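You operate a simulated robot arm through the tools that you are given. There is no shell and no other tool.

The job below is to be done with a simulated two-armed robot. You get a single attempt, and the scene is never put back.

TASK
Run a fizz test on the sealed can with the yellow band.
Fine: can in the fizz well, arm over it, pad down for the test and up again after; can and arm stay; lamp, drink type and turntable untouched. Set down upright: what you pick out. Where these are worked on the way, their far stop is far enough and under half their travel is too little: yellow knob marked fizz pad.

Only the result counts: the job must be done as asked and must still hold three seconds after the hand-in. Knocking over, shifting, dropping, spilling or breaking anything else fails it.

THE ROBOT
Two 7-joint arms with two-finger parallel grippers on one trunk that stands fixed in place. Base frame: the origin is at the foot of the trunk, x ahead of it, y to its left, z up. Lengths are in mm, angles in rad, forces in N, time in s.
The left shoulder is at [20, 170, 1253], the right one opposite. With the tool pointing down near the work surface each hand reaches from about 100 to 660 mm from the base axis, measured 20 degrees to its own side. Payload 3.8 kg a hand.
Tool frame (each hand has its own): the origin (TCP) lies between the finger pads and is the grasp point; the fingertips stand 30 mm ahead of it; z points along the fingers, y is the line along which they close. Largest opening 110 mm; finger width 20, thickness 10; the body of the gripper, 48 by 112 mm, starts 55 mm behind the TCP.
Orientation is that of the tool frame in the base frame, as a unit quaternion [x, y, z, w]. With the fingers straight down and closing along the base's y, the tool's x points along the base's -x, its y along +y and its z along -z.

THE INTERFACE
- The arms move only by the tool arm_command. It takes "left_commands", "right_commands" or both (then of equal length, played together; a hand with none holds still); each is one flat list of numbers, 7 for each row, row after row: the shift along the base's x, y, z in mm, then the turn, a rotation vector about the base's x, y, z in rad, then the finger opening in mm, from 0 to 110. In form: [x, y, z, rx, ry, rz, jaw, x, y, z, rx, ry, rz, jaw, ...]. A call has 1 to 20 rows; each row is the pose to reach, as a shift and turn from the pose commanded when the call began. Rows are played at 5 a second. More than 50 mm and 0.15 rad between two rows, or a gripper value outside its range, and nothing of the call is played. Where a pose cannot be reached the arm comes as near as it can. A force on the tool above 40 N (or 10 N above the force at the start of the call, whichever is more), or a blocked arm, ends the call early, and 0.2 s more pass. The fingers move at their own pace (about 72 mm/s each) and stop on an object; they squeeze with about 37 N. The grip force told is the motor's: it shows also when the fingers shut on nothing. Time passes only in rows, and 0.2 s behind the last, so rows that repeat a pose let the fingers close. It gives the time, the measured TCP pose, the force on the tool (base axes), the opening and the grip force at its end, in the units of the frame above (readings bear some noise), with the torque about the TCP (base axes, N m) and any sound that the robot's microphone picked up.
- Cameras (640 x 400 px; columns grow to the right, rows downward): "scene" is now at [99, 48.4, 1418.9]; the picture's right is [0.52, -0.85, 0.00], its down [-0.37, -0.22, -0.90] and it looks along [0.77, 0.47, -0.43] (base axes); focal length 266 px, centre (320, 200). "left" rides on the left gripper at [73, -17, -103] in its tool frame; the picture's right is [0.23, 0.97, 0.00], its down [-0.76, 0.18, -0.62] and it looks along [-0.61, 0.14, 0.78] (tool axes); focal length 222 px, centre (320, 200). "right" rides on the right gripper at [72, 17, -103] in its tool frame; the picture's right is [-0.23, 0.97, 0.00], its down [-0.76, -0.18, -0.62] and it looks along [-0.61, -0.14, 0.78] (tool axes); focal length 222 px, centre (320, 200). There is no depth. A picture from a camera that has moved, and an enlarged one, comes with that camera's place and axes in the base frame and with its lens.
- get_image(camera): a new picture of that camera. The clock stands still meanwhile.
- move_column(by): slides the trunk up (or, below 0, down) by that many mm; the arms and the scene camera ride with it, the base frame stays. It gives what a move gives, with no picture.
- head_to(pan, tilt): turns the head with the scene camera to pan (to the left, within 1.396 rad either way) and tilt (down, from -0.506 to 1.204), counted from straight ahead of the robot. It gives what a move gives.
- enlarge(camera, box): a new picture of the part [left, top, right, bottom] of that camera's present view, enlarged. The clock stands still meanwhile.
- finish_job(): hands the job in; it is judged then, once.

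Places have to be worked out from the pictures, the camera data and where the tool is seen. Open the grippers and draw the arms clear of the work before you hand the job in, unless the task says otherwise.

The tools are called as a command line: name --argument value ..., lists and objects as JSON in quotes. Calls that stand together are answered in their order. arm_command: Moves the arms, as the interface text tells. Its arguments: {"type":"object","properties":{"left_commands":{"type":"array"},"right_commands":{"type":"array"}},"required":[]} The other tools are called the same way: move_column (by) slides the trunk up or down; head_to (pan, tilt) turns the head that bears the scene camera; get_image (camera) takes a picture; enlarge (camera, box) takes an enlarged picture of a part of a camera's view; finish_job () hands the job in.

At the start:

```text
time_s: 0.0
left_tcp_pos: [373.2, 397.6, 1253.1]
left_orientation: [-0.002, 1.0, 0.0, 0.0]
left_ft_force: [0.0, -0.1, -0.2]
left_torque: [0.01, -0.01, 0.03]
left_opening: 110.0
left_grasp_force: 0.1
right_tcp_pos: [419.8, 50.1, 1260.4]
right_orientation: [0.0, 1.0, 0.0, 0.001]
right_ft_force: [0.8, -0.2, 0.1]
right_torque: [0.02, 0.0, 0.02]
right_opening: 109.8
right_grasp_force: 0.0
trunk travel left (down, up): [-350.0, 220.0]
head pan, tilt: [0.552, 0.443]
```

scene: 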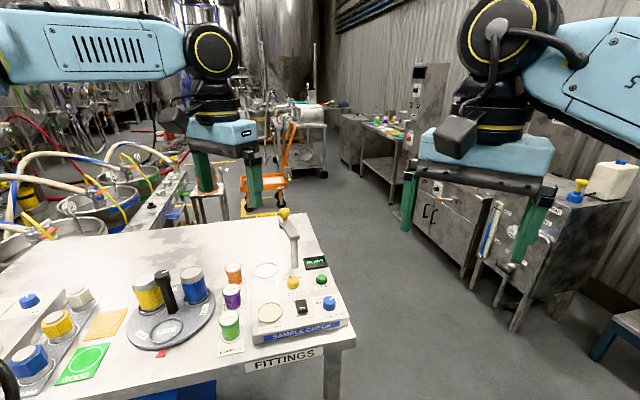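
right: 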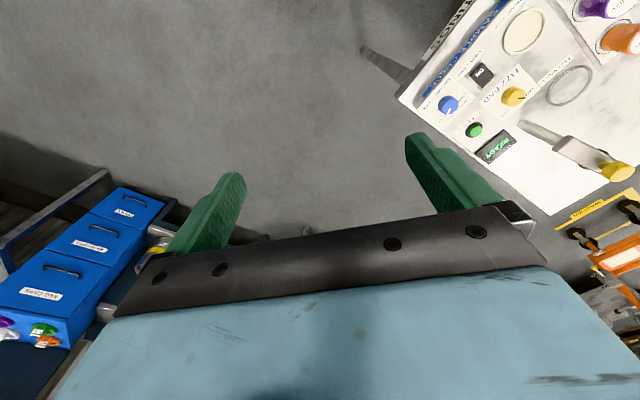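
left: 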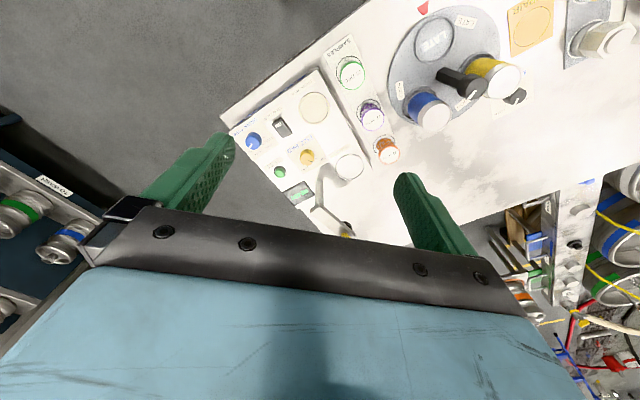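

I will look more closely at the table with the cans and the sample check panel before moving anything.

enlarge --camera "scene" --box '[200, 200, 360, 360]'

enlarge --camera "scene" --box '[0, 240, 240, 400]'

enlarge --camera "left" --box '[220, 60, 400, 240]'

enlarge --camera "left" --box '[380, 0, 640, 140]'

enlarge --camera "right" --box '[400, 0, 640, 200]'

```text
2.50 times, centred on (280, 280) of scene
camera zoom: at [99.0, 48.4, 1418.9], right [0.52, -0.85, 0.0], down [-0.37, -0.22, -0.9], along [0.77, 0.47, -0.43], focal length 666 px, centre (420, 0)
```

zoom: 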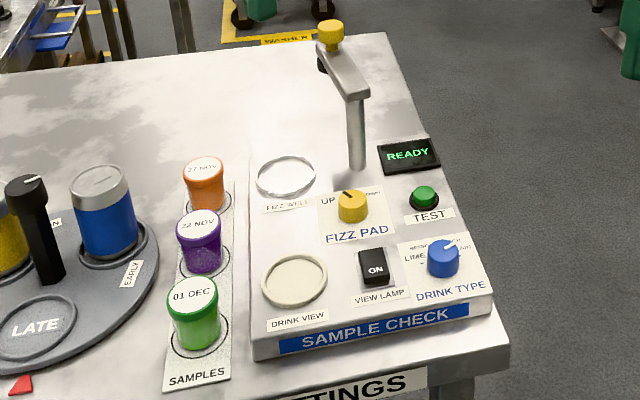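

```text
2.50 times, centred on (120, 320) of scene
camera zoom: at [99.0, 48.4, 1418.9], right [0.52, -0.85, 0.0], down [-0.37, -0.22, -0.9], along [0.77, 0.47, -0.43], focal length 666 px, centre (820, -100)
```

zoom: 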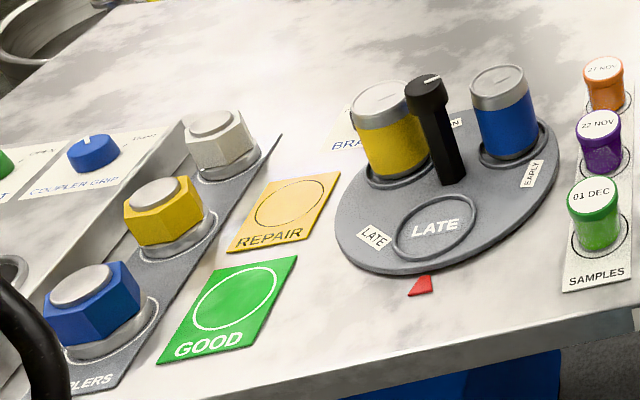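

```text
2.22 times, centred on (310, 150) of left
camera zoom: at [302.0, 380.8, 1356.8], right [-0.23, 0.97, 0.0], down [0.76, 0.18, 0.62], along [0.61, 0.14, -0.78], focal length 494 px, centre (342, 311)
```

zoom: 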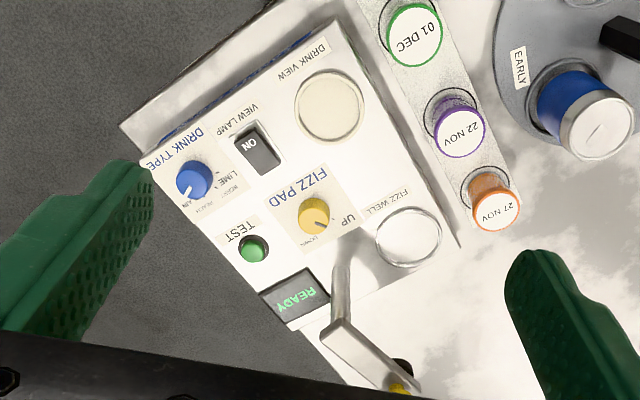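

```text
2.46 times, centred on (510, 70) of left
camera zoom: at [302.0, 380.8, 1356.8], right [-0.23, 0.97, 0.0], down [0.76, 0.18, 0.62], along [0.61, 0.14, -0.78], focal length 547 px, centre (-148, 520)
```

zoom: 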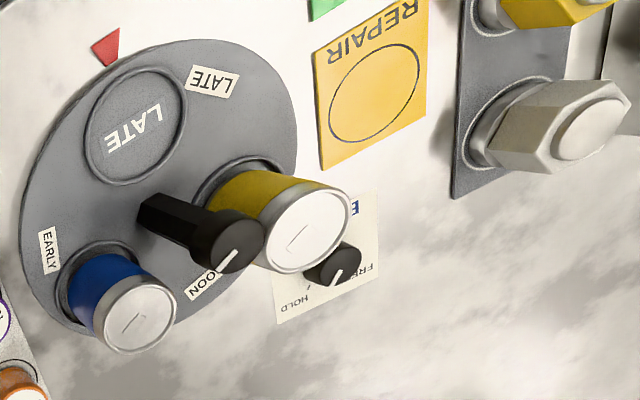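

```text
2.00 times, centred on (520, 100) of right
camera zoom: at [346.2, 66.7, 1362.5], right [0.23, 0.97, 0.0], down [0.76, -0.18, 0.62], along [0.61, -0.14, -0.78], focal length 444 px, centre (-80, 400)
```

zoom: 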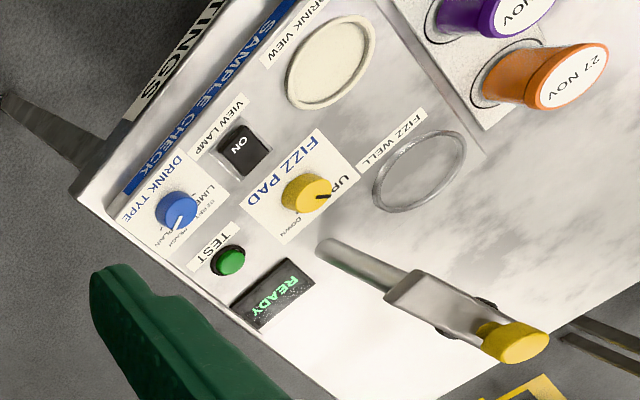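

The yellow-banded can sits on the turntable next to the black centre post, near (310, 696, top 948). The fizz well is at about (547, 508, 897) and the panel knobs lie to its right. I'll enlarge the labels and the surroundings to see the knob directions, and check for other yellow cans.

enlarge --camera "scene" --box '[260, 200, 350, 256]'

enlarge --camera "scene" --box '[260, 260, 350, 316]'

enlarge --camera "left" --box '[270, 120, 350, 170]'

enlarge --camera "left" --box '[470, 60, 550, 110]'

enlarge --camera "right" --box '[460, 60, 640, 172]'

enlarge --camera "scene" --box '[100, 250, 240, 350]'

```text
7.11 times, centred on (305, 228) of scene
camera zoom: at [99.0, 48.4, 1418.9], right [0.52, -0.85, 0.0], down [-0.37, -0.22, -0.9], along [0.77, 0.47, -0.43], focal length 1894 px, centre (427, 1)
```

zoom: 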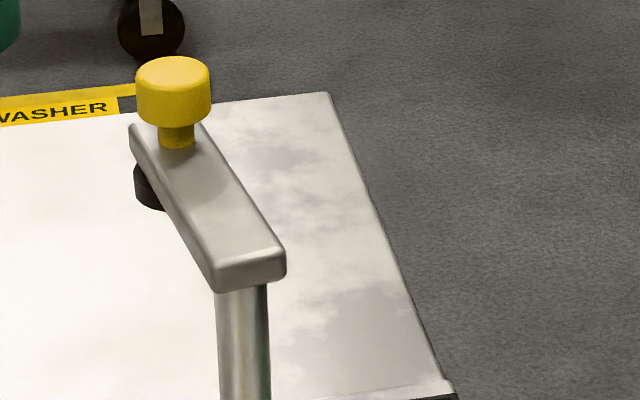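

```text
7.11 times, centred on (305, 288) of scene
camera zoom: at [99.0, 48.4, 1418.9], right [0.52, -0.85, 0.0], down [-0.37, -0.22, -0.9], along [0.77, 0.47, -0.43], focal length 1894 px, centre (427, -426)
```

zoom: 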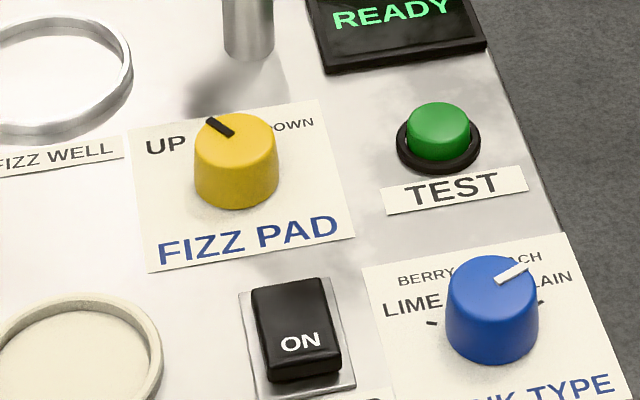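

```text
8.00 times, centred on (310, 145) of left
camera zoom: at [302.0, 380.8, 1356.8], right [-0.23, 0.97, 0.0], down [0.76, 0.18, 0.62], along [0.61, 0.14, -0.78], focal length 1777 px, centre (400, 640)
```

zoom: 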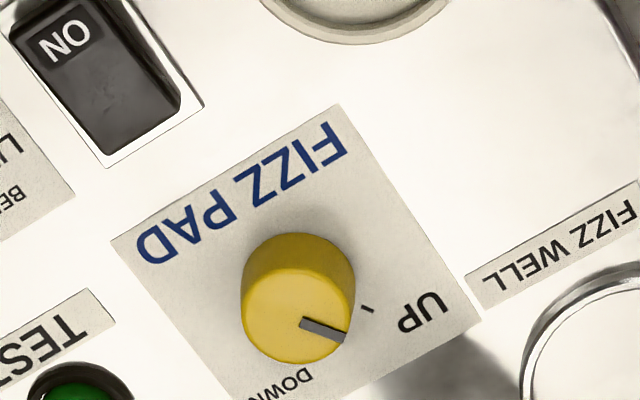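

```text
8.00 times, centred on (510, 85) of left
camera zoom: at [302.0, 380.8, 1356.8], right [-0.23, 0.97, 0.0], down [0.76, 0.18, 0.62], along [0.61, 0.14, -0.78], focal length 1777 px, centre (-1200, 1120)
```

zoom: 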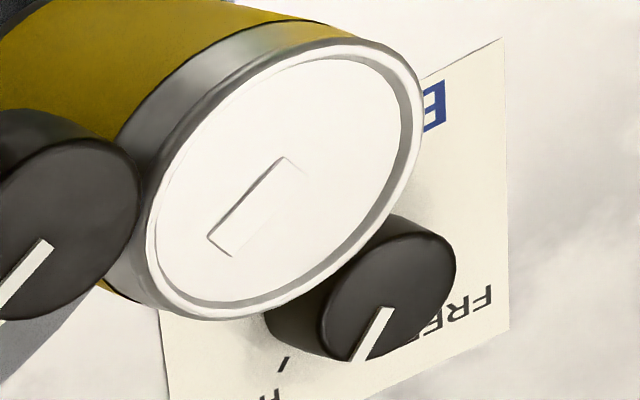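

```text
3.56 times, centred on (550, 116) of right
camera zoom: at [346.2, 66.7, 1362.5], right [0.23, 0.97, 0.0], down [0.76, -0.18, 0.62], along [0.61, -0.14, -0.78], focal length 790 px, centre (-498, 499)
```

zoom: 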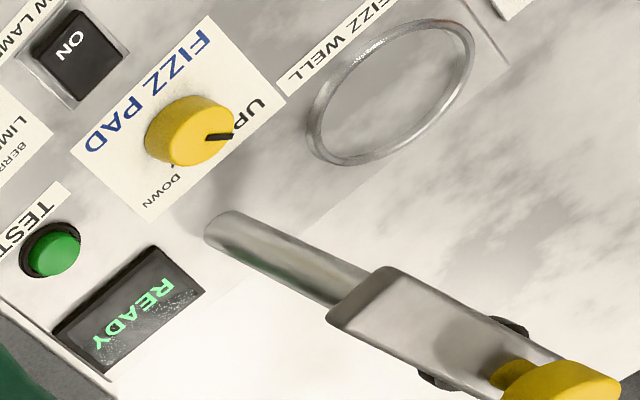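

```text
4.00 times, centred on (170, 300) of scene
camera zoom: at [99.0, 48.4, 1418.9], right [0.52, -0.85, 0.0], down [-0.37, -0.22, -0.9], along [0.77, 0.47, -0.43], focal length 1065 px, centre (920, -200)
```

zoom: 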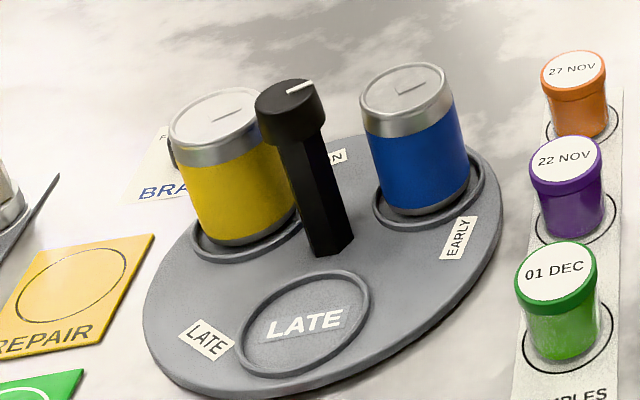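

The cans are upright on the turntable, with the fizz pad knob at UP and DOWN clockwise from it. I'll move the left hand above and short of the turntable at a safe height, so its camera shows the yellow can and the post more squarely.

arm_command --left_commands '[-10, 35, -15, 0, 0, 0, 110, -20, 70, -30, 0, 0, 0, 110, -30, 105, -45, 0, 0, 0, 110, -40, 140, -60, 0, 0, 0, 110, -50, 175, -75, 0, 0, 0, 110, -55, 210, -90, 0, 0, 0, 110, -60, 245, -100, 0, 0, 0, 110, -60, 245, -100, 0, 0, 0, 110]'

get_image --camera "left"

get_image --camera "scene"

```text
time_s: 1.8
left_tcp_pos: [314.7, 641.3, 1153.2]
left_orientation: [0.0, 1.0, 0.0, 0.0]
left_ft_force: [-1.0, -1.0, -0.3]
left_torque: [-0.02, -0.01, 0.01]
left_opening: 110.1
left_grasp_force: 0.1
right_tcp_pos: [417.5, 49.4, 1260.1]
right_orientation: [0.0, 1.0, -0.001, -0.001]
right_ft_force: [-0.2, 1.3, 0.2]
right_torque: [0.05, 0.01, -0.02]
right_opening: 110.0
right_grasp_force: 0.0
trunk travel left (down, up): [-350.0, 220.0]
head pan, tilt: [0.552, 0.443]
```

```text
taken
camera left: at [243.7, 625.1, 1256.3], right [-0.23, 0.97, 0.0], down [0.76, 0.18, 0.62], along [0.61, 0.14, -0.78], focal length 222 px, centre (320, 200)
```

left: 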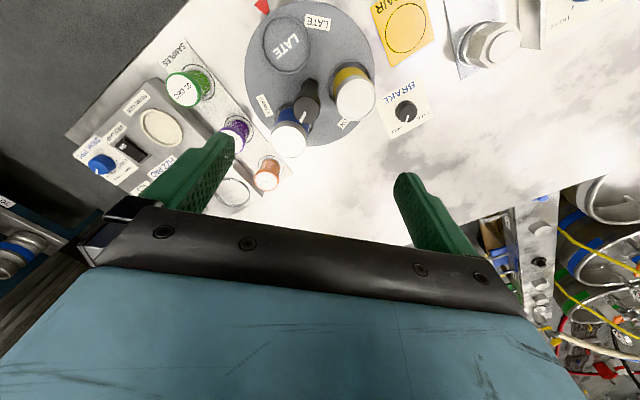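

```text
taken
camera scene: at [98.9, 47.8, 1419.0], right [0.52, -0.85, 0.0], down [-0.37, -0.22, -0.9], along [0.77, 0.47, -0.43], focal length 266 px, centre (320, 200)
```

scene: 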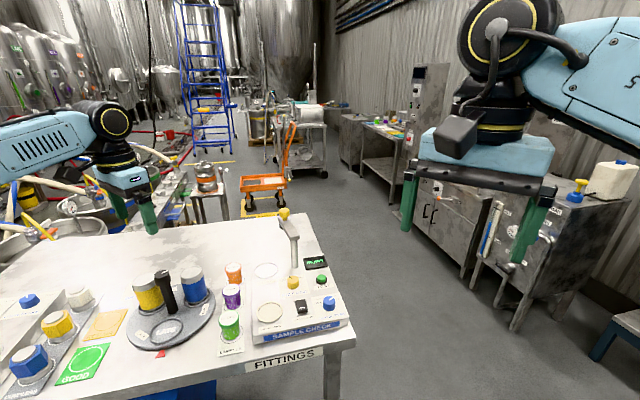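

The left hand is at (315, 641, 1153). I'll enlarge this view around the turntable to fix the can, post and brake positions.

enlarge --camera "left" --box '[230, 0, 450, 160]'

enlarge --camera "left" --box '[320, 55, 440, 135]'

```text
2.50 times, centred on (340, 80) of left
camera zoom: at [243.7, 625.1, 1256.3], right [-0.23, 0.97, 0.0], down [0.76, 0.18, 0.62], along [0.61, 0.14, -0.78], focal length 555 px, centre (270, 500)
```

zoom: 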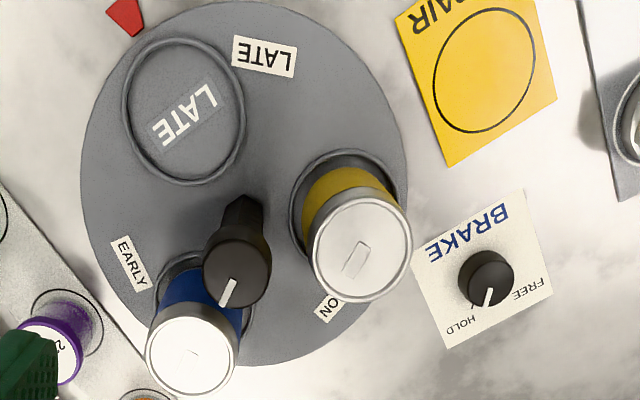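

```text
5.00 times, centred on (380, 95) of left
camera zoom: at [243.7, 625.1, 1256.3], right [-0.23, 0.97, 0.0], down [0.76, 0.18, 0.62], along [0.61, 0.14, -0.78], focal length 1111 px, centre (20, 725)
```

zoom: 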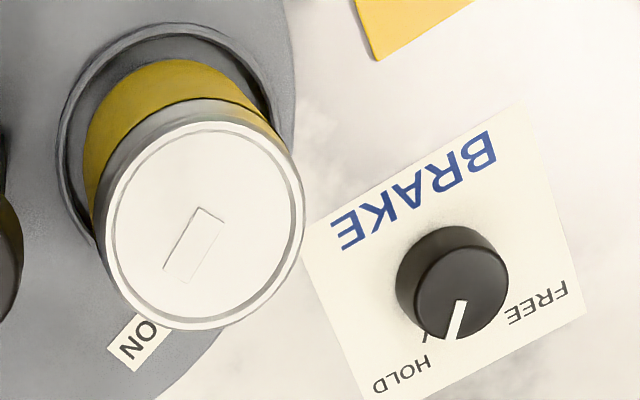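

Combining views, the yellow can axis is near (307, 687) with its top at about 957 and roughly 52 mm in diameter. The turntable post is at (323, 628) with its top at 987, and the brake looks set at HOLD. Next I'll test the left hand's reach above the fizz well at a safe height and look at the panel from there.

arm_command --left_commands '[36, -24, 0, 0, 0, 0, 110, 72, -48, 0, 0, 0, 0, 110, 108, -72, 0, 0, 0, 0, 110, 144, -96, 0, 0, 0, 0, 110, 180, -120, 0, 0, 0, 0, 110, 216, -144, 0, 0, 0, 0, 110, 216, -144, 0, 0, 0, 0, 110]'

get_image --camera "left"

get_image --camera "scene"

```text
time_s: 3.4
left_tcp_pos: [527.1, 498.4, 1151.6]
left_orientation: [-0.001, 1.0, 0.001, 0.0]
left_ft_force: [-0.6, -0.6, -0.4]
left_torque: [-0.02, -0.04, -0.03]
left_opening: 109.7
left_grasp_force: 0.1
right_tcp_pos: [416.4, 50.6, 1259.2]
right_orientation: [0.0, 1.0, 0.001, 0.001]
right_ft_force: [0.1, -0.1, -0.3]
right_torque: [-0.02, -0.01, -0.02]
right_opening: 110.0
right_grasp_force: 0.1
trunk travel left (down, up): [-350.0, 220.0]
head pan, tilt: [0.552, 0.443]
```

```text
taken
camera left: at [455.8, 481.7, 1254.9], right [-0.23, 0.97, 0.0], down [0.76, 0.18, 0.62], along [0.61, 0.14, -0.78], focal length 222 px, centre (320, 200)
```

left: 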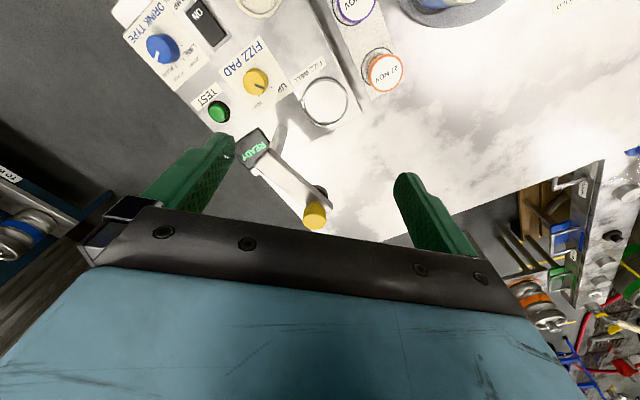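

```text
taken
camera scene: at [98.3, 49.2, 1419.0], right [0.52, -0.85, 0.0], down [-0.36, -0.23, -0.9], along [0.77, 0.47, -0.43], focal length 266 px, centre (320, 200)
```

scene: 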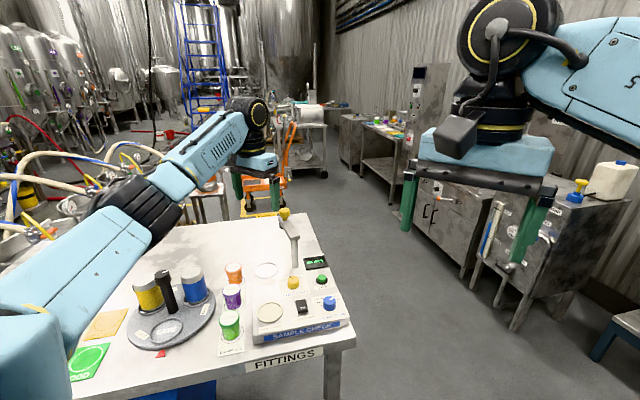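

The hand reached (527, 498, 1151) with the tool vertical. I'll enlarge the panel, swing arm and fizz well from this nearer view.

enlarge --camera "left" --box '[190, 20, 430, 170]'

enlarge --camera "left" --box '[230, 50, 360, 131]'

enlarge --camera "left" --box '[230, 120, 400, 240]'

enlarge --camera "right" --box '[440, 60, 640, 185]'

```text
2.67 times, centred on (310, 95) of left
camera zoom: at [455.8, 481.7, 1254.9], right [-0.23, 0.97, 0.0], down [0.76, 0.18, 0.62], along [0.61, 0.14, -0.78], focal length 592 px, centre (347, 480)
```

zoom: 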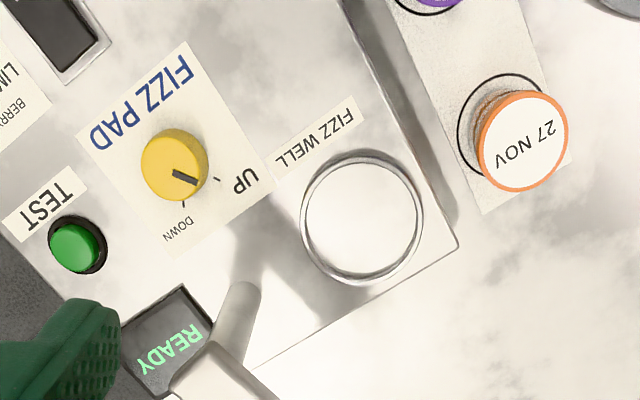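

```text
4.92 times, centred on (295, 90) of left
camera zoom: at [455.8, 481.7, 1254.9], right [-0.23, 0.97, 0.0], down [0.76, 0.18, 0.62], along [0.61, 0.14, -0.78], focal length 1094 px, centre (443, 739)
```

zoom: 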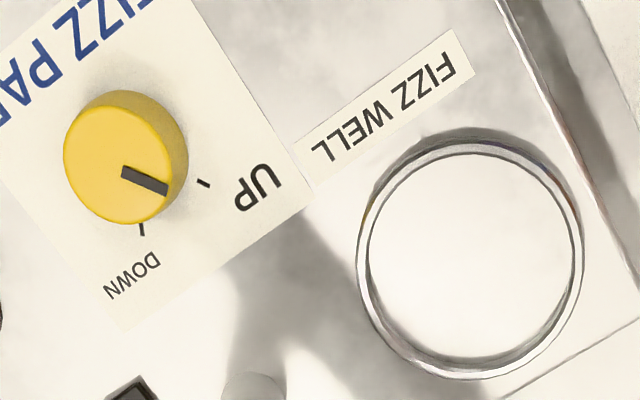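

```text
3.33 times, centred on (315, 180) of left
camera zoom: at [455.8, 481.7, 1254.9], right [-0.23, 0.97, 0.0], down [0.76, 0.18, 0.62], along [0.61, 0.14, -0.78], focal length 740 px, centre (337, 267)
```

zoom: 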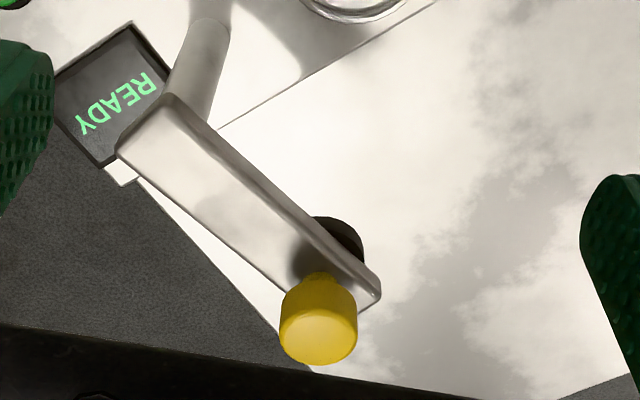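

```text
3.20 times, centred on (540, 122) of right
camera zoom: at [345.5, 67.5, 1362.6], right [0.23, 0.97, 0.0], down [0.76, -0.18, 0.62], along [0.61, -0.14, -0.78], focal length 711 px, centre (-384, 448)
```

zoom: 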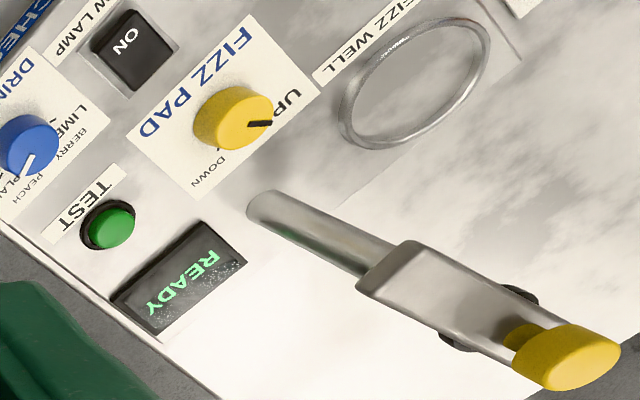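

Positions from these views:
- Fizz well: (549, 512), panel surface about z 890.
- Swing-arm post: (609, 451), with the arm's yellow knob at (661, 523, 1034).
- Pad knob: (543, 407), top about 907.
- TEST button: (600, 352, 898).

I'll return to hover above the yellow can, turning the hand so the fingers close tangentially on the turntable, clear of the post.

arm_command --left_commands '[-22, 19, 0, 0, 0, -0.13, 110, -44, 38, 0, 0, 0, -0.26, 110, -66, 57, 0, 0, 0, -0.39, 110, -88, 75, 0, 0, 0, -0.52, 110, -111, 94, 0, 0, 0, -0.65, 110, -133, 113, 0, 0, 0, -0.78, 110, -155, 132, -10, 0, 0, -0.91, 110, -178, 150, -20, 0, 0, -1.04, 110, -200, 169, -40, 0, 0, -1.17, 110, -222, 188, -60, 0, 0, -1.29, 110, -222, 188, -60, 0, 0, -1.29, 110]'

get_image --camera "left"

get_image --camera "scene"

```text
time_s: 5.8
left_tcp_pos: [308.0, 686.6, 1094.4]
left_orientation: [0.601, 0.799, -0.001, 0.0]
left_ft_force: [0.3, 0.5, -0.5]
left_torque: [0.0, -0.02, 0.0]
left_opening: 110.0
left_grasp_force: 0.1
right_tcp_pos: [419.3, 50.9, 1261.1]
right_orientation: [0.001, 1.0, 0.0, 0.001]
right_ft_force: [0.4, -1.0, 0.5]
right_torque: [-0.01, 0.01, -0.01]
right_opening: 110.1
right_grasp_force: 0.0
trunk travel left (down, up): [-350.0, 220.0]
head pan, tilt: [0.552, 0.443]
```

```text
taken
camera left: at [272.3, 752.5, 1196.9], right [0.87, 0.49, 0.0], down [0.38, -0.68, 0.62], along [0.3, -0.54, -0.78], focal length 222 px, centre (320, 200)
```

left: 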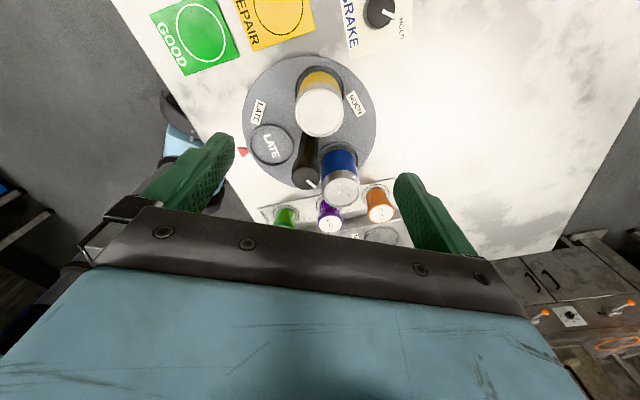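

```text
taken
camera scene: at [99.3, 48.3, 1418.9], right [0.52, -0.85, 0.0], down [-0.37, -0.22, -0.9], along [0.77, 0.47, -0.43], focal length 266 px, centre (320, 200)
```

scene: 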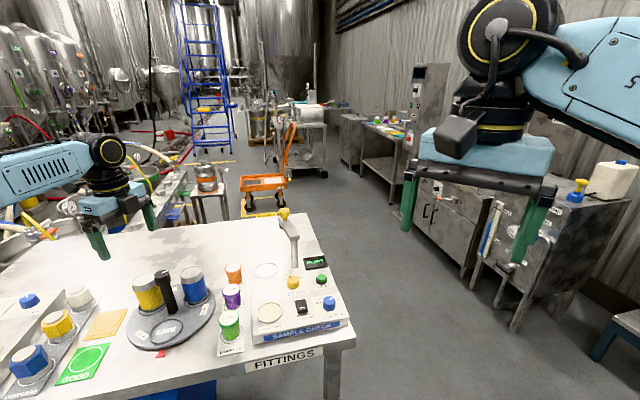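

The hand hovers at about (308, 687, 1094), rotated as wanted. I'll enlarge to check the can's offset from the tool axis.

enlarge --camera "left" --box '[260, 50, 390, 210]'

enlarge --camera "left" --box '[280, 60, 360, 140]'

```text
2.50 times, centred on (325, 130) of left
camera zoom: at [272.3, 752.5, 1196.9], right [0.87, 0.49, 0.0], down [0.38, -0.68, 0.62], along [0.3, -0.54, -0.78], focal length 555 px, centre (308, 375)
```

zoom: 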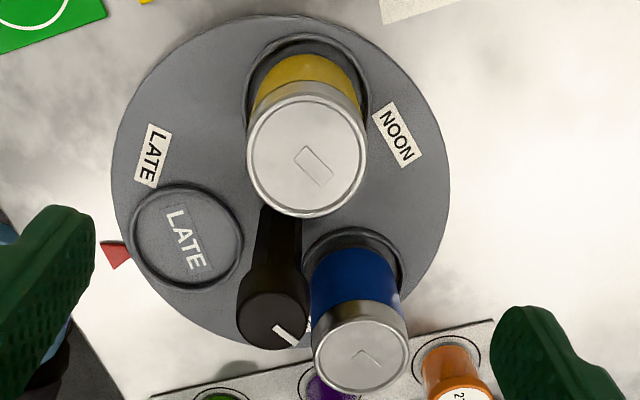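

```text
5.00 times, centred on (320, 100) of left
camera zoom: at [272.3, 752.5, 1196.9], right [0.87, 0.49, 0.0], down [0.38, -0.68, 0.62], along [0.3, -0.54, -0.78], focal length 1111 px, centre (320, 700)
```

zoom: 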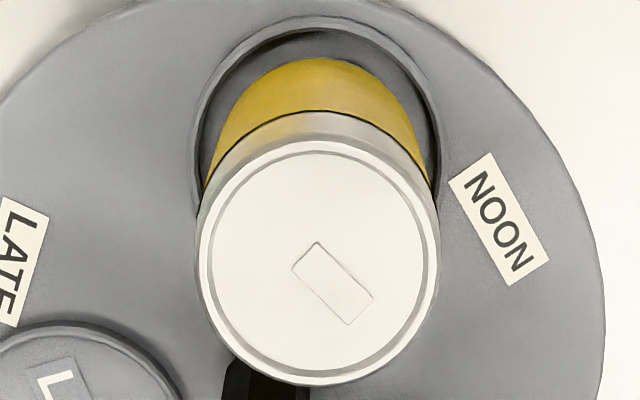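

The can top now measures (308, 688, ~958), diameter about 51 mm, almost exactly under the tool. I'll descend straight down with the fingers wide open to TCP z ≈ 925 and look before closing.

arm_command --left_commands '[0.5, 1, -30, 0, 0, 0, 110, 0.5, 1, -60, 0, 0, 0, 110, 0.5, 1, -90, 0, 0, 0, 110, 0.5, 1, -115, 0, 0, 0, 110, 0.5, 1, -135, 0, 0, 0, 110, 0.5, 1, -155, 0, 0, 0, 110, 0.5, 1, -167, 0, 0, 0, 110, 0.5, 1, -167, 0, 0, 0, 110]'

get_image --camera "left"

enlarge --camera "scene" --box '[60, 200, 260, 360]'

```text
time_s: 7.6
left_tcp_pos: [306.8, 687.1, 926.2]
left_orientation: [0.601, 0.799, 0.0, 0.0]
left_ft_force: [0.6, 0.2, 0.7]
left_torque: [0.02, 0.01, -0.03]
left_opening: 109.9
left_grasp_force: 0.0
right_tcp_pos: [419.3, 50.1, 1259.5]
right_orientation: [0.0, 1.0, -0.001, 0.0]
right_ft_force: [0.1, 0.5, 0.6]
right_torque: [-0.01, 0.0, 0.05]
right_opening: 110.0
right_grasp_force: 0.1
trunk travel left (down, up): [-350.0, 220.0]
head pan, tilt: [0.552, 0.443]
```

```text
taken
camera left: at [272.3, 754.1, 1030.0], right [0.87, 0.49, 0.0], down [0.38, -0.68, 0.62], along [0.3, -0.54, -0.78], focal length 222 px, centre (320, 200)
```

left: 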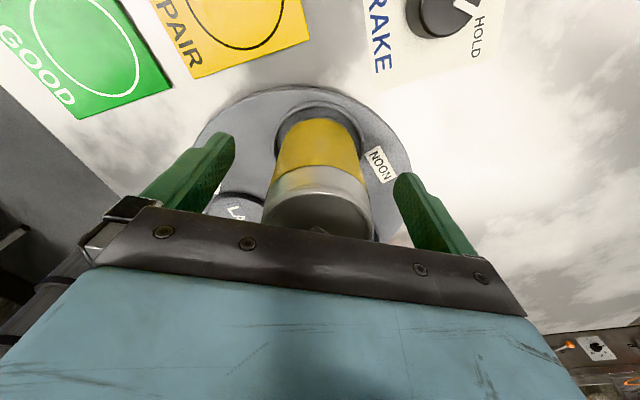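

```text
2.50 times, centred on (160, 280) of scene
camera zoom: at [98.9, 48.3, 1418.9], right [0.52, -0.85, 0.0], down [-0.37, -0.22, -0.9], along [0.77, 0.47, -0.43], focal length 666 px, centre (720, 0)
```

zoom: 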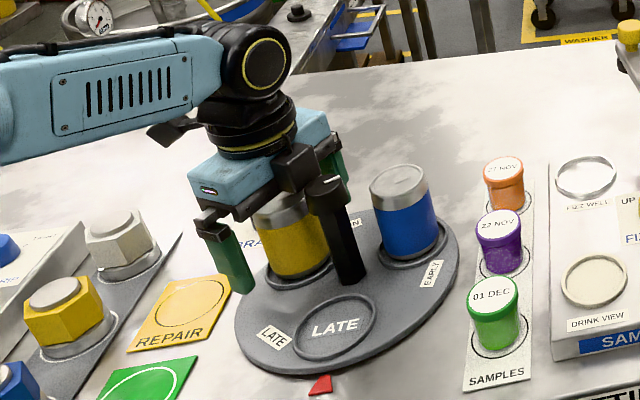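

The fingers straddle the can with no contact force, and the hand body clears the post. I'll close gently now.

arm_command --left_commands '[0, 0, 0, 0, 0, 0, 90, 0, 0, 0, 0, 0, 0, 72, 0, 0, 0, 0, 0, 0, 60, 0, 0, 0, 0, 0, 0, 54, 0, 0, 0, 0, 0, 0, 50, 0, 0, 0, 0, 0, 0, 45, 0, 0, 0, 0, 0, 0, 40, 0, 0, 0, 0, 0, 0, 40]'

get_image --camera "left"

enlarge --camera "scene" --box '[60, 200, 260, 360]'

```text
time_s: 9.4
left_tcp_pos: [308.0, 687.8, 925.4]
left_orientation: [0.601, 0.799, 0.0, -0.001]
left_ft_force: [0.4, -0.4, 0.8]
left_torque: [-0.02, -0.01, 0.0]
left_opening: 51.9
left_grasp_force: 36.7
right_tcp_pos: [419.2, 49.1, 1259.0]
right_orientation: [0.0, 1.0, 0.0, 0.0]
right_ft_force: [-0.8, -0.6, 0.5]
right_torque: [0.0, 0.0, 0.0]
right_opening: 110.1
right_grasp_force: 0.0
trunk travel left (down, up): [-350.0, 220.0]
head pan, tilt: [0.552, 0.443]
```

```text
taken
camera left: at [272.4, 754.1, 1030.1], right [0.87, 0.49, 0.0], down [0.38, -0.68, 0.62], along [0.31, -0.54, -0.78], focal length 222 px, centre (320, 200)
```

left: 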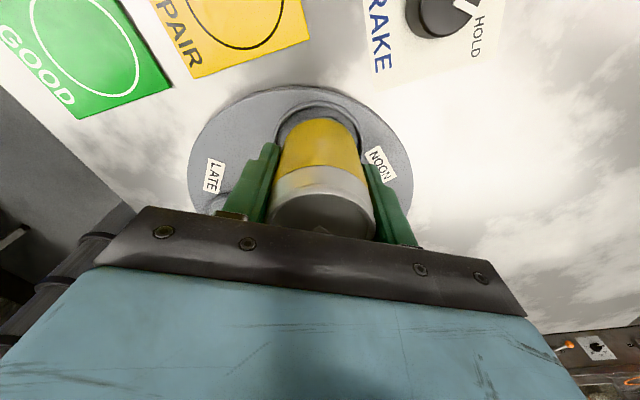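

```text
2.50 times, centred on (160, 280) of scene
camera zoom: at [99.0, 48.3, 1418.9], right [0.52, -0.85, 0.0], down [-0.37, -0.22, -0.9], along [0.77, 0.47, -0.43], focal length 666 px, centre (720, 0)
```

zoom: 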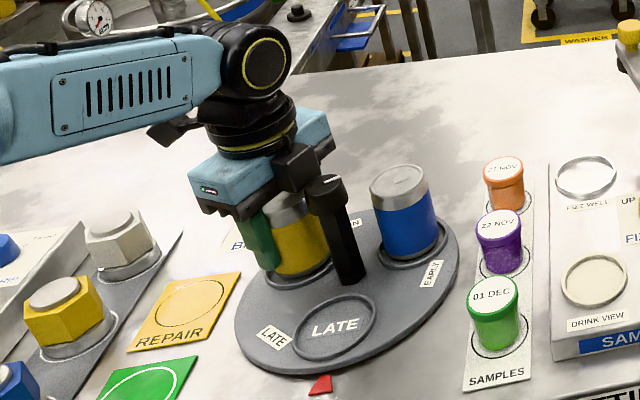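

The can is gripped at 52 mm with 37 N and the turntable has not moved. I'll lift it straight up.

arm_command --left_commands '[0, 0, 10, 0, 0, 0, 40, 0, 0, 25, 0, 0, 0, 40, 0, 0, 50, 0, 0, 0, 40, 0, 0, 85, 0, 0, 0, 40, 0, 0, 120, 0, 0, 0, 40, 0, 0, 155, 0, 0, 0, 40, 0, 0, 155, 0, 0, 0, 40]'

get_image --camera "scene"

get_image --camera "left"

```text
time_s: 11.0
left_tcp_pos: [309.4, 688.5, 1082.4]
left_orientation: [0.6, 0.8, 0.0, 0.0]
left_ft_force: [-0.4, -0.1, -0.9]
left_torque: [0.02, 0.02, -0.01]
left_opening: 51.8
left_grasp_force: 36.9
right_tcp_pos: [419.3, 50.1, 1260.1]
right_orientation: [0.0, 1.0, 0.0, 0.0]
right_ft_force: [-0.8, -0.1, 0.2]
right_torque: [0.01, 0.01, -0.01]
right_opening: 110.2
right_grasp_force: 0.1
trunk travel left (down, up): [-350.0, 220.0]
head pan, tilt: [0.552, 0.443]
```

```text
taken
camera scene: at [99.2, 48.8, 1418.9], right [0.52, -0.85, 0.0], down [-0.37, -0.23, -0.9], along [0.77, 0.47, -0.43], focal length 266 px, centre (320, 200)
```

scene: 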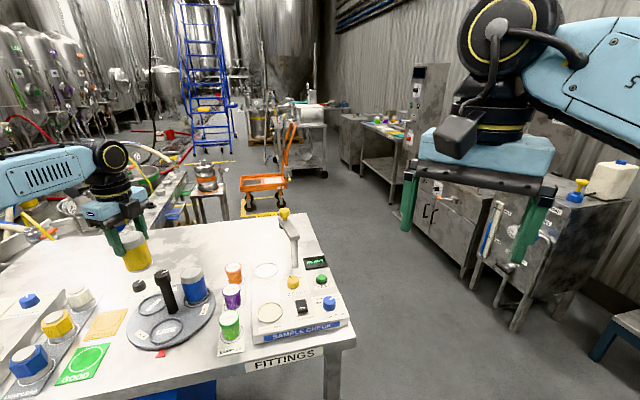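

```text
taken
camera left: at [273.6, 754.0, 1185.1], right [0.87, 0.49, 0.0], down [0.38, -0.68, 0.62], along [0.3, -0.54, -0.78], focal length 222 px, centre (320, 200)
```

left: 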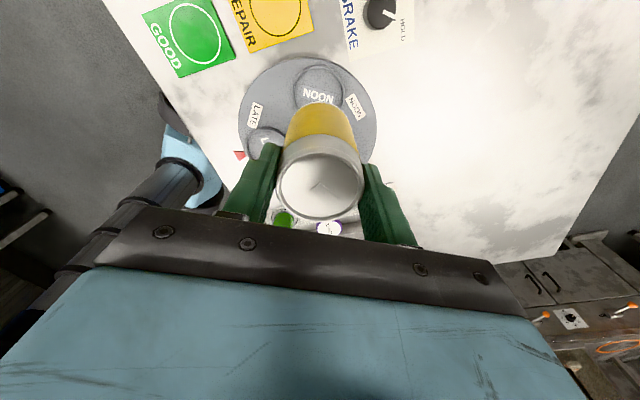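

The can is out and held upright. I'll carry it to above the fizz well at about (549, 512), turning the hand about 28° so the fingers clear the swing-arm post and the orange sample.

arm_command --left_commands '[20, -15, 10, 0, 0, 0.04, 40, 50, -37, 15, 0, 0, 0.1, 40, 85, -62, 15, 0, 0, 0.17, 40, 120, -88, 15, 0, 0, 0.24, 40, 155, -113, 15, 0, 0, 0.31, 40, 190, -138, 15, 0, 0, 0.38, 40, 220, -160, 15, 0, 0, 0.45, 40, 241, -175.5, 15, 0, 0, 0.49, 40, 241, -175.5, 15, 0, 0, 0.49, 40, 241, -175.5, 15, 0, 0, 0.49, 40]'

get_image --camera "scene"

get_image --camera "left"

get_image --camera "right"

```text
time_s: 13.2
left_tcp_pos: [550.8, 513.7, 1095.2]
left_orientation: [0.389, 0.921, 0.0, 0.0]
left_ft_force: [-0.5, -0.8, -2.1]
left_torque: [0.02, 0.01, 0.01]
left_opening: 51.7
left_grasp_force: 37.2
right_tcp_pos: [419.5, 50.1, 1260.9]
right_orientation: [0.0, 1.0, 0.0, 0.0]
right_ft_force: [0.7, 0.5, 0.6]
right_torque: [-0.01, 0.03, 0.0]
right_opening: 109.9
right_grasp_force: 0.0
trunk travel left (down, up): [-350.0, 220.0]
head pan, tilt: [0.552, 0.443]
```

```text
taken
camera scene: at [99.4, 48.2, 1418.9], right [0.52, -0.85, 0.0], down [-0.37, -0.22, -0.9], along [0.77, 0.47, -0.43], focal length 266 px, centre (320, 200)
```

scene: 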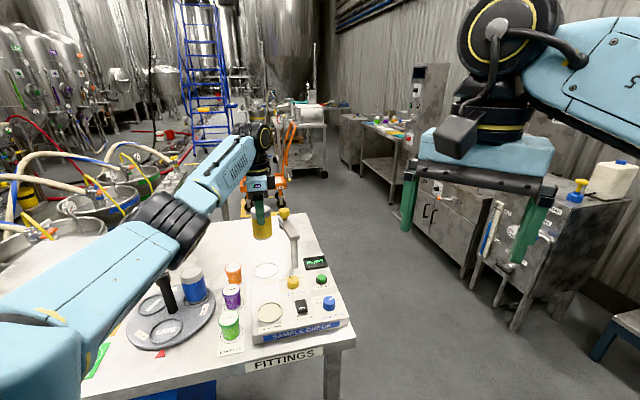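

```text
taken
camera left: at [489.4, 553.1, 1198.2], right [0.54, 0.84, 0.0], down [0.66, -0.42, 0.62], along [0.53, -0.34, -0.78], focal length 222 px, centre (320, 200)
```

left: 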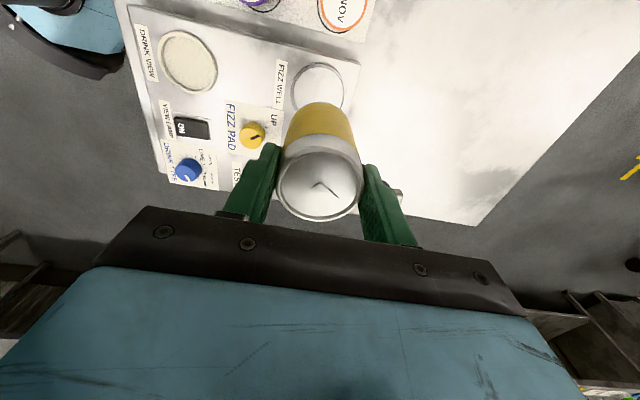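

```text
taken
camera right: at [346.6, 66.5, 1362.4], right [0.23, 0.97, 0.0], down [0.76, -0.18, 0.62], along [0.61, -0.14, -0.78], focal length 222 px, centre (320, 200)
```

right: 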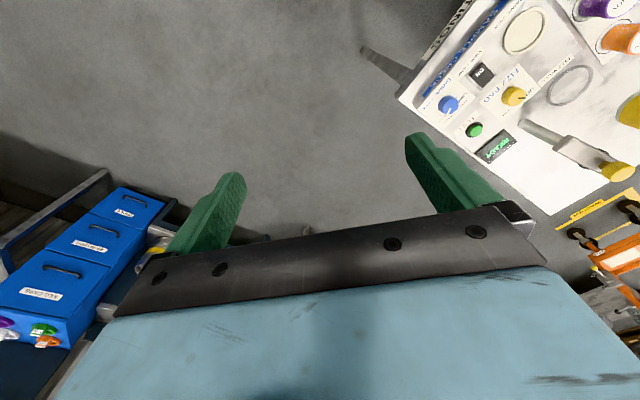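

The hand is at (551, 514, 1095) with the can over the well area. I'll enlarge the left and right views to pin down the well's centre against the can.

enlarge --camera "left" --box '[260, 40, 400, 130]'

enlarge --camera "right" --box '[500, 40, 640, 140]'

enlarge --camera "scene" --box '[220, 180, 340, 300]'

```text
4.44 times, centred on (330, 85) of left
camera zoom: at [489.4, 553.1, 1198.2], right [0.54, 0.84, 0.0], down [0.66, -0.42, 0.62], along [0.53, -0.34, -0.78], focal length 987 px, centre (276, 711)
```

zoom: 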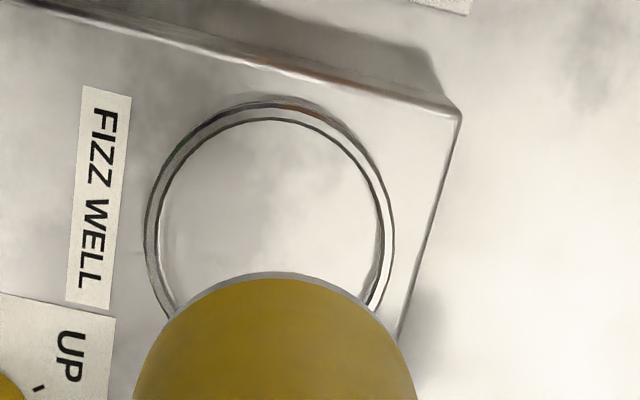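

```text
4.00 times, centred on (570, 90) of right
camera zoom: at [346.6, 66.5, 1362.4], right [0.23, 0.97, 0.0], down [0.76, -0.18, 0.62], along [0.61, -0.14, -0.78], focal length 888 px, centre (-680, 640)
```

zoom: 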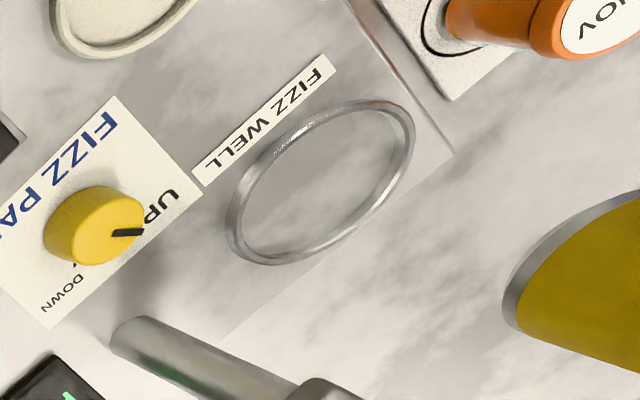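

```text
3.33 times, centred on (280, 240) of scene
camera zoom: at [99.4, 48.2, 1418.9], right [0.52, -0.85, 0.0], down [-0.37, -0.22, -0.9], along [0.77, 0.47, -0.43], focal length 888 px, centre (453, 67)
```

zoom: 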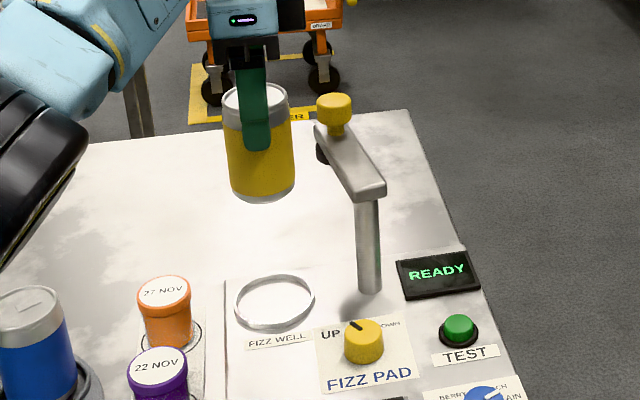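

The well centre comes out at (550, 512.5) with an inner diameter of about 62 mm, so the 52 mm can has a few mm of play. I'll descend to about 12 mm above the expected contact and check alignment.

arm_command --left_commands '[1, 0.5, -30, 0, 0, 0, 40, 1, 0.5, -60, 0, 0, 0, 40, 1, 0.5, -90, 0, 0, 0, 40, 1, 0.5, -115, 0, 0, 0, 40, 1, 0.5, -130, 0, 0, 0, 40, 1, 0.5, -140, 0, 0, 0, 40, 1, 0.5, -140, 0, 0, 0, 40]'

enlarge --camera "scene" --box '[220, 200, 340, 300]'

get_image --camera "left"

enlarge --camera "right" --box '[500, 20, 640, 140]'

```text
time_s: 14.8
left_tcp_pos: [549.8, 510.6, 959.0]
left_orientation: [0.39, 0.921, 0.001, 0.002]
left_ft_force: [0.9, -2.5, 21.8]
left_torque: [-0.3, 0.08, 0.01]
left_opening: 51.7
left_grasp_force: 37.4
right_tcp_pos: [416.8, 47.9, 1260.5]
right_orientation: [-0.001, 1.0, 0.001, 0.001]
right_ft_force: [0.9, 0.0, 0.1]
right_torque: [-0.02, 0.01, -0.02]
right_opening: 109.9
right_grasp_force: 0.1
trunk travel left (down, up): [-350.0, 220.0]
head pan, tilt: [0.552, 0.443]
```

```text
4.00 times, centred on (280, 250) of scene
camera zoom: at [97.3, 46.4, 1419.2], right [0.52, -0.85, 0.0], down [-0.36, -0.22, -0.9], along [0.77, 0.47, -0.43], focal length 1065 px, centre (480, 0)
```

zoom: 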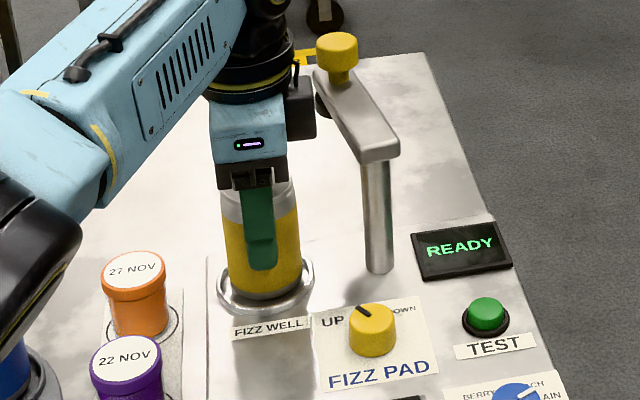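

```text
taken
camera left: at [488.0, 552.5, 1062.1], right [0.54, 0.84, 0.0], down [0.66, -0.42, 0.63], along [0.53, -0.34, -0.78], focal length 222 px, centre (320, 200)
```

left: 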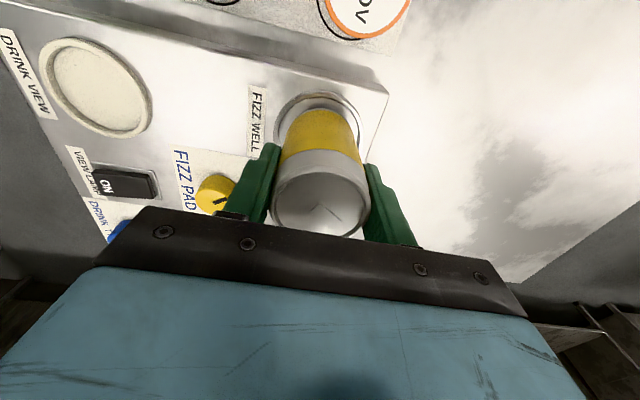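

```text
3.33 times, centred on (570, 80) of right
camera zoom: at [344.6, 64.8, 1363.1], right [0.23, 0.97, 0.0], down [0.76, -0.18, 0.62], along [0.61, -0.14, -0.78], focal length 740 px, centre (-513, 600)
```

zoom: 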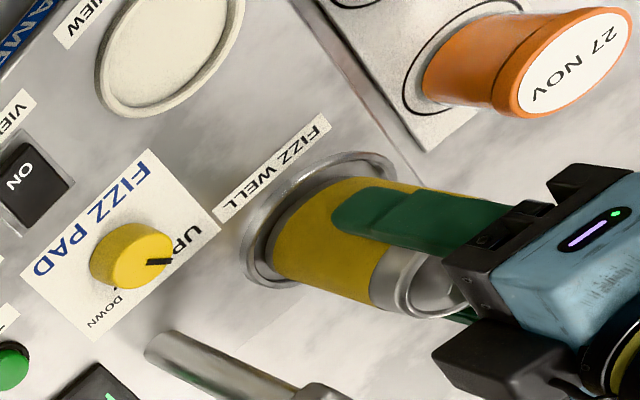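

A 22 N upward force shows the can has already touched something at TCP z ≈ 959. I'll look closely to see whether it is seated inside the ring or resting on its rim.

enlarge --camera "scene" --box '[264, 240, 314, 284]'

enlarge --camera "right" --box '[560, 55, 630, 115]'

enlarge --camera "left" --box '[250, 70, 390, 170]'

```text
9.09 times, centred on (289, 262) of scene
camera zoom: at [97.3, 46.4, 1419.2], right [0.52, -0.85, 0.0], down [-0.36, -0.22, -0.9], along [0.77, 0.47, -0.43], focal length 2421 px, centre (602, -364)
```

zoom: 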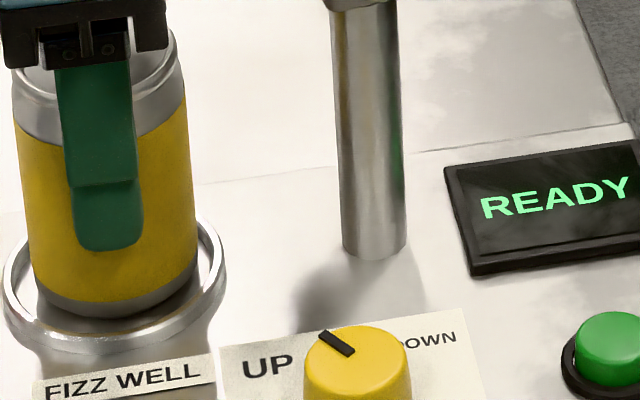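

```text
6.67 times, centred on (595, 85) of right
camera zoom: at [344.6, 64.8, 1363.1], right [0.23, 0.97, 0.0], down [0.76, -0.18, 0.62], along [0.61, -0.14, -0.78], focal length 1481 px, centre (-1513, 967)
```

zoom: 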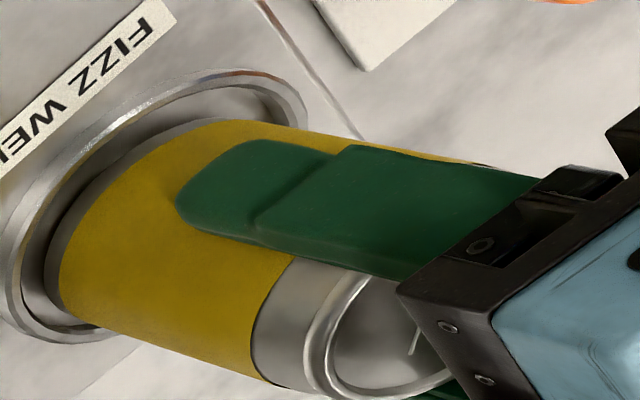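

```text
4.00 times, centred on (320, 120) of left
camera zoom: at [488.0, 552.5, 1062.1], right [0.54, 0.84, 0.0], down [0.66, -0.42, 0.63], along [0.53, -0.34, -0.78], focal length 888 px, centre (320, 520)
```

zoom: 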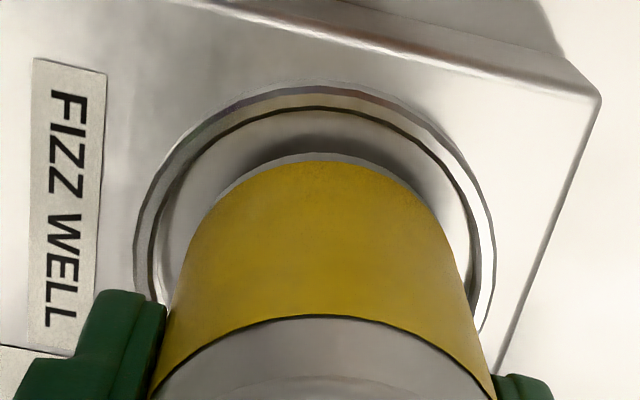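

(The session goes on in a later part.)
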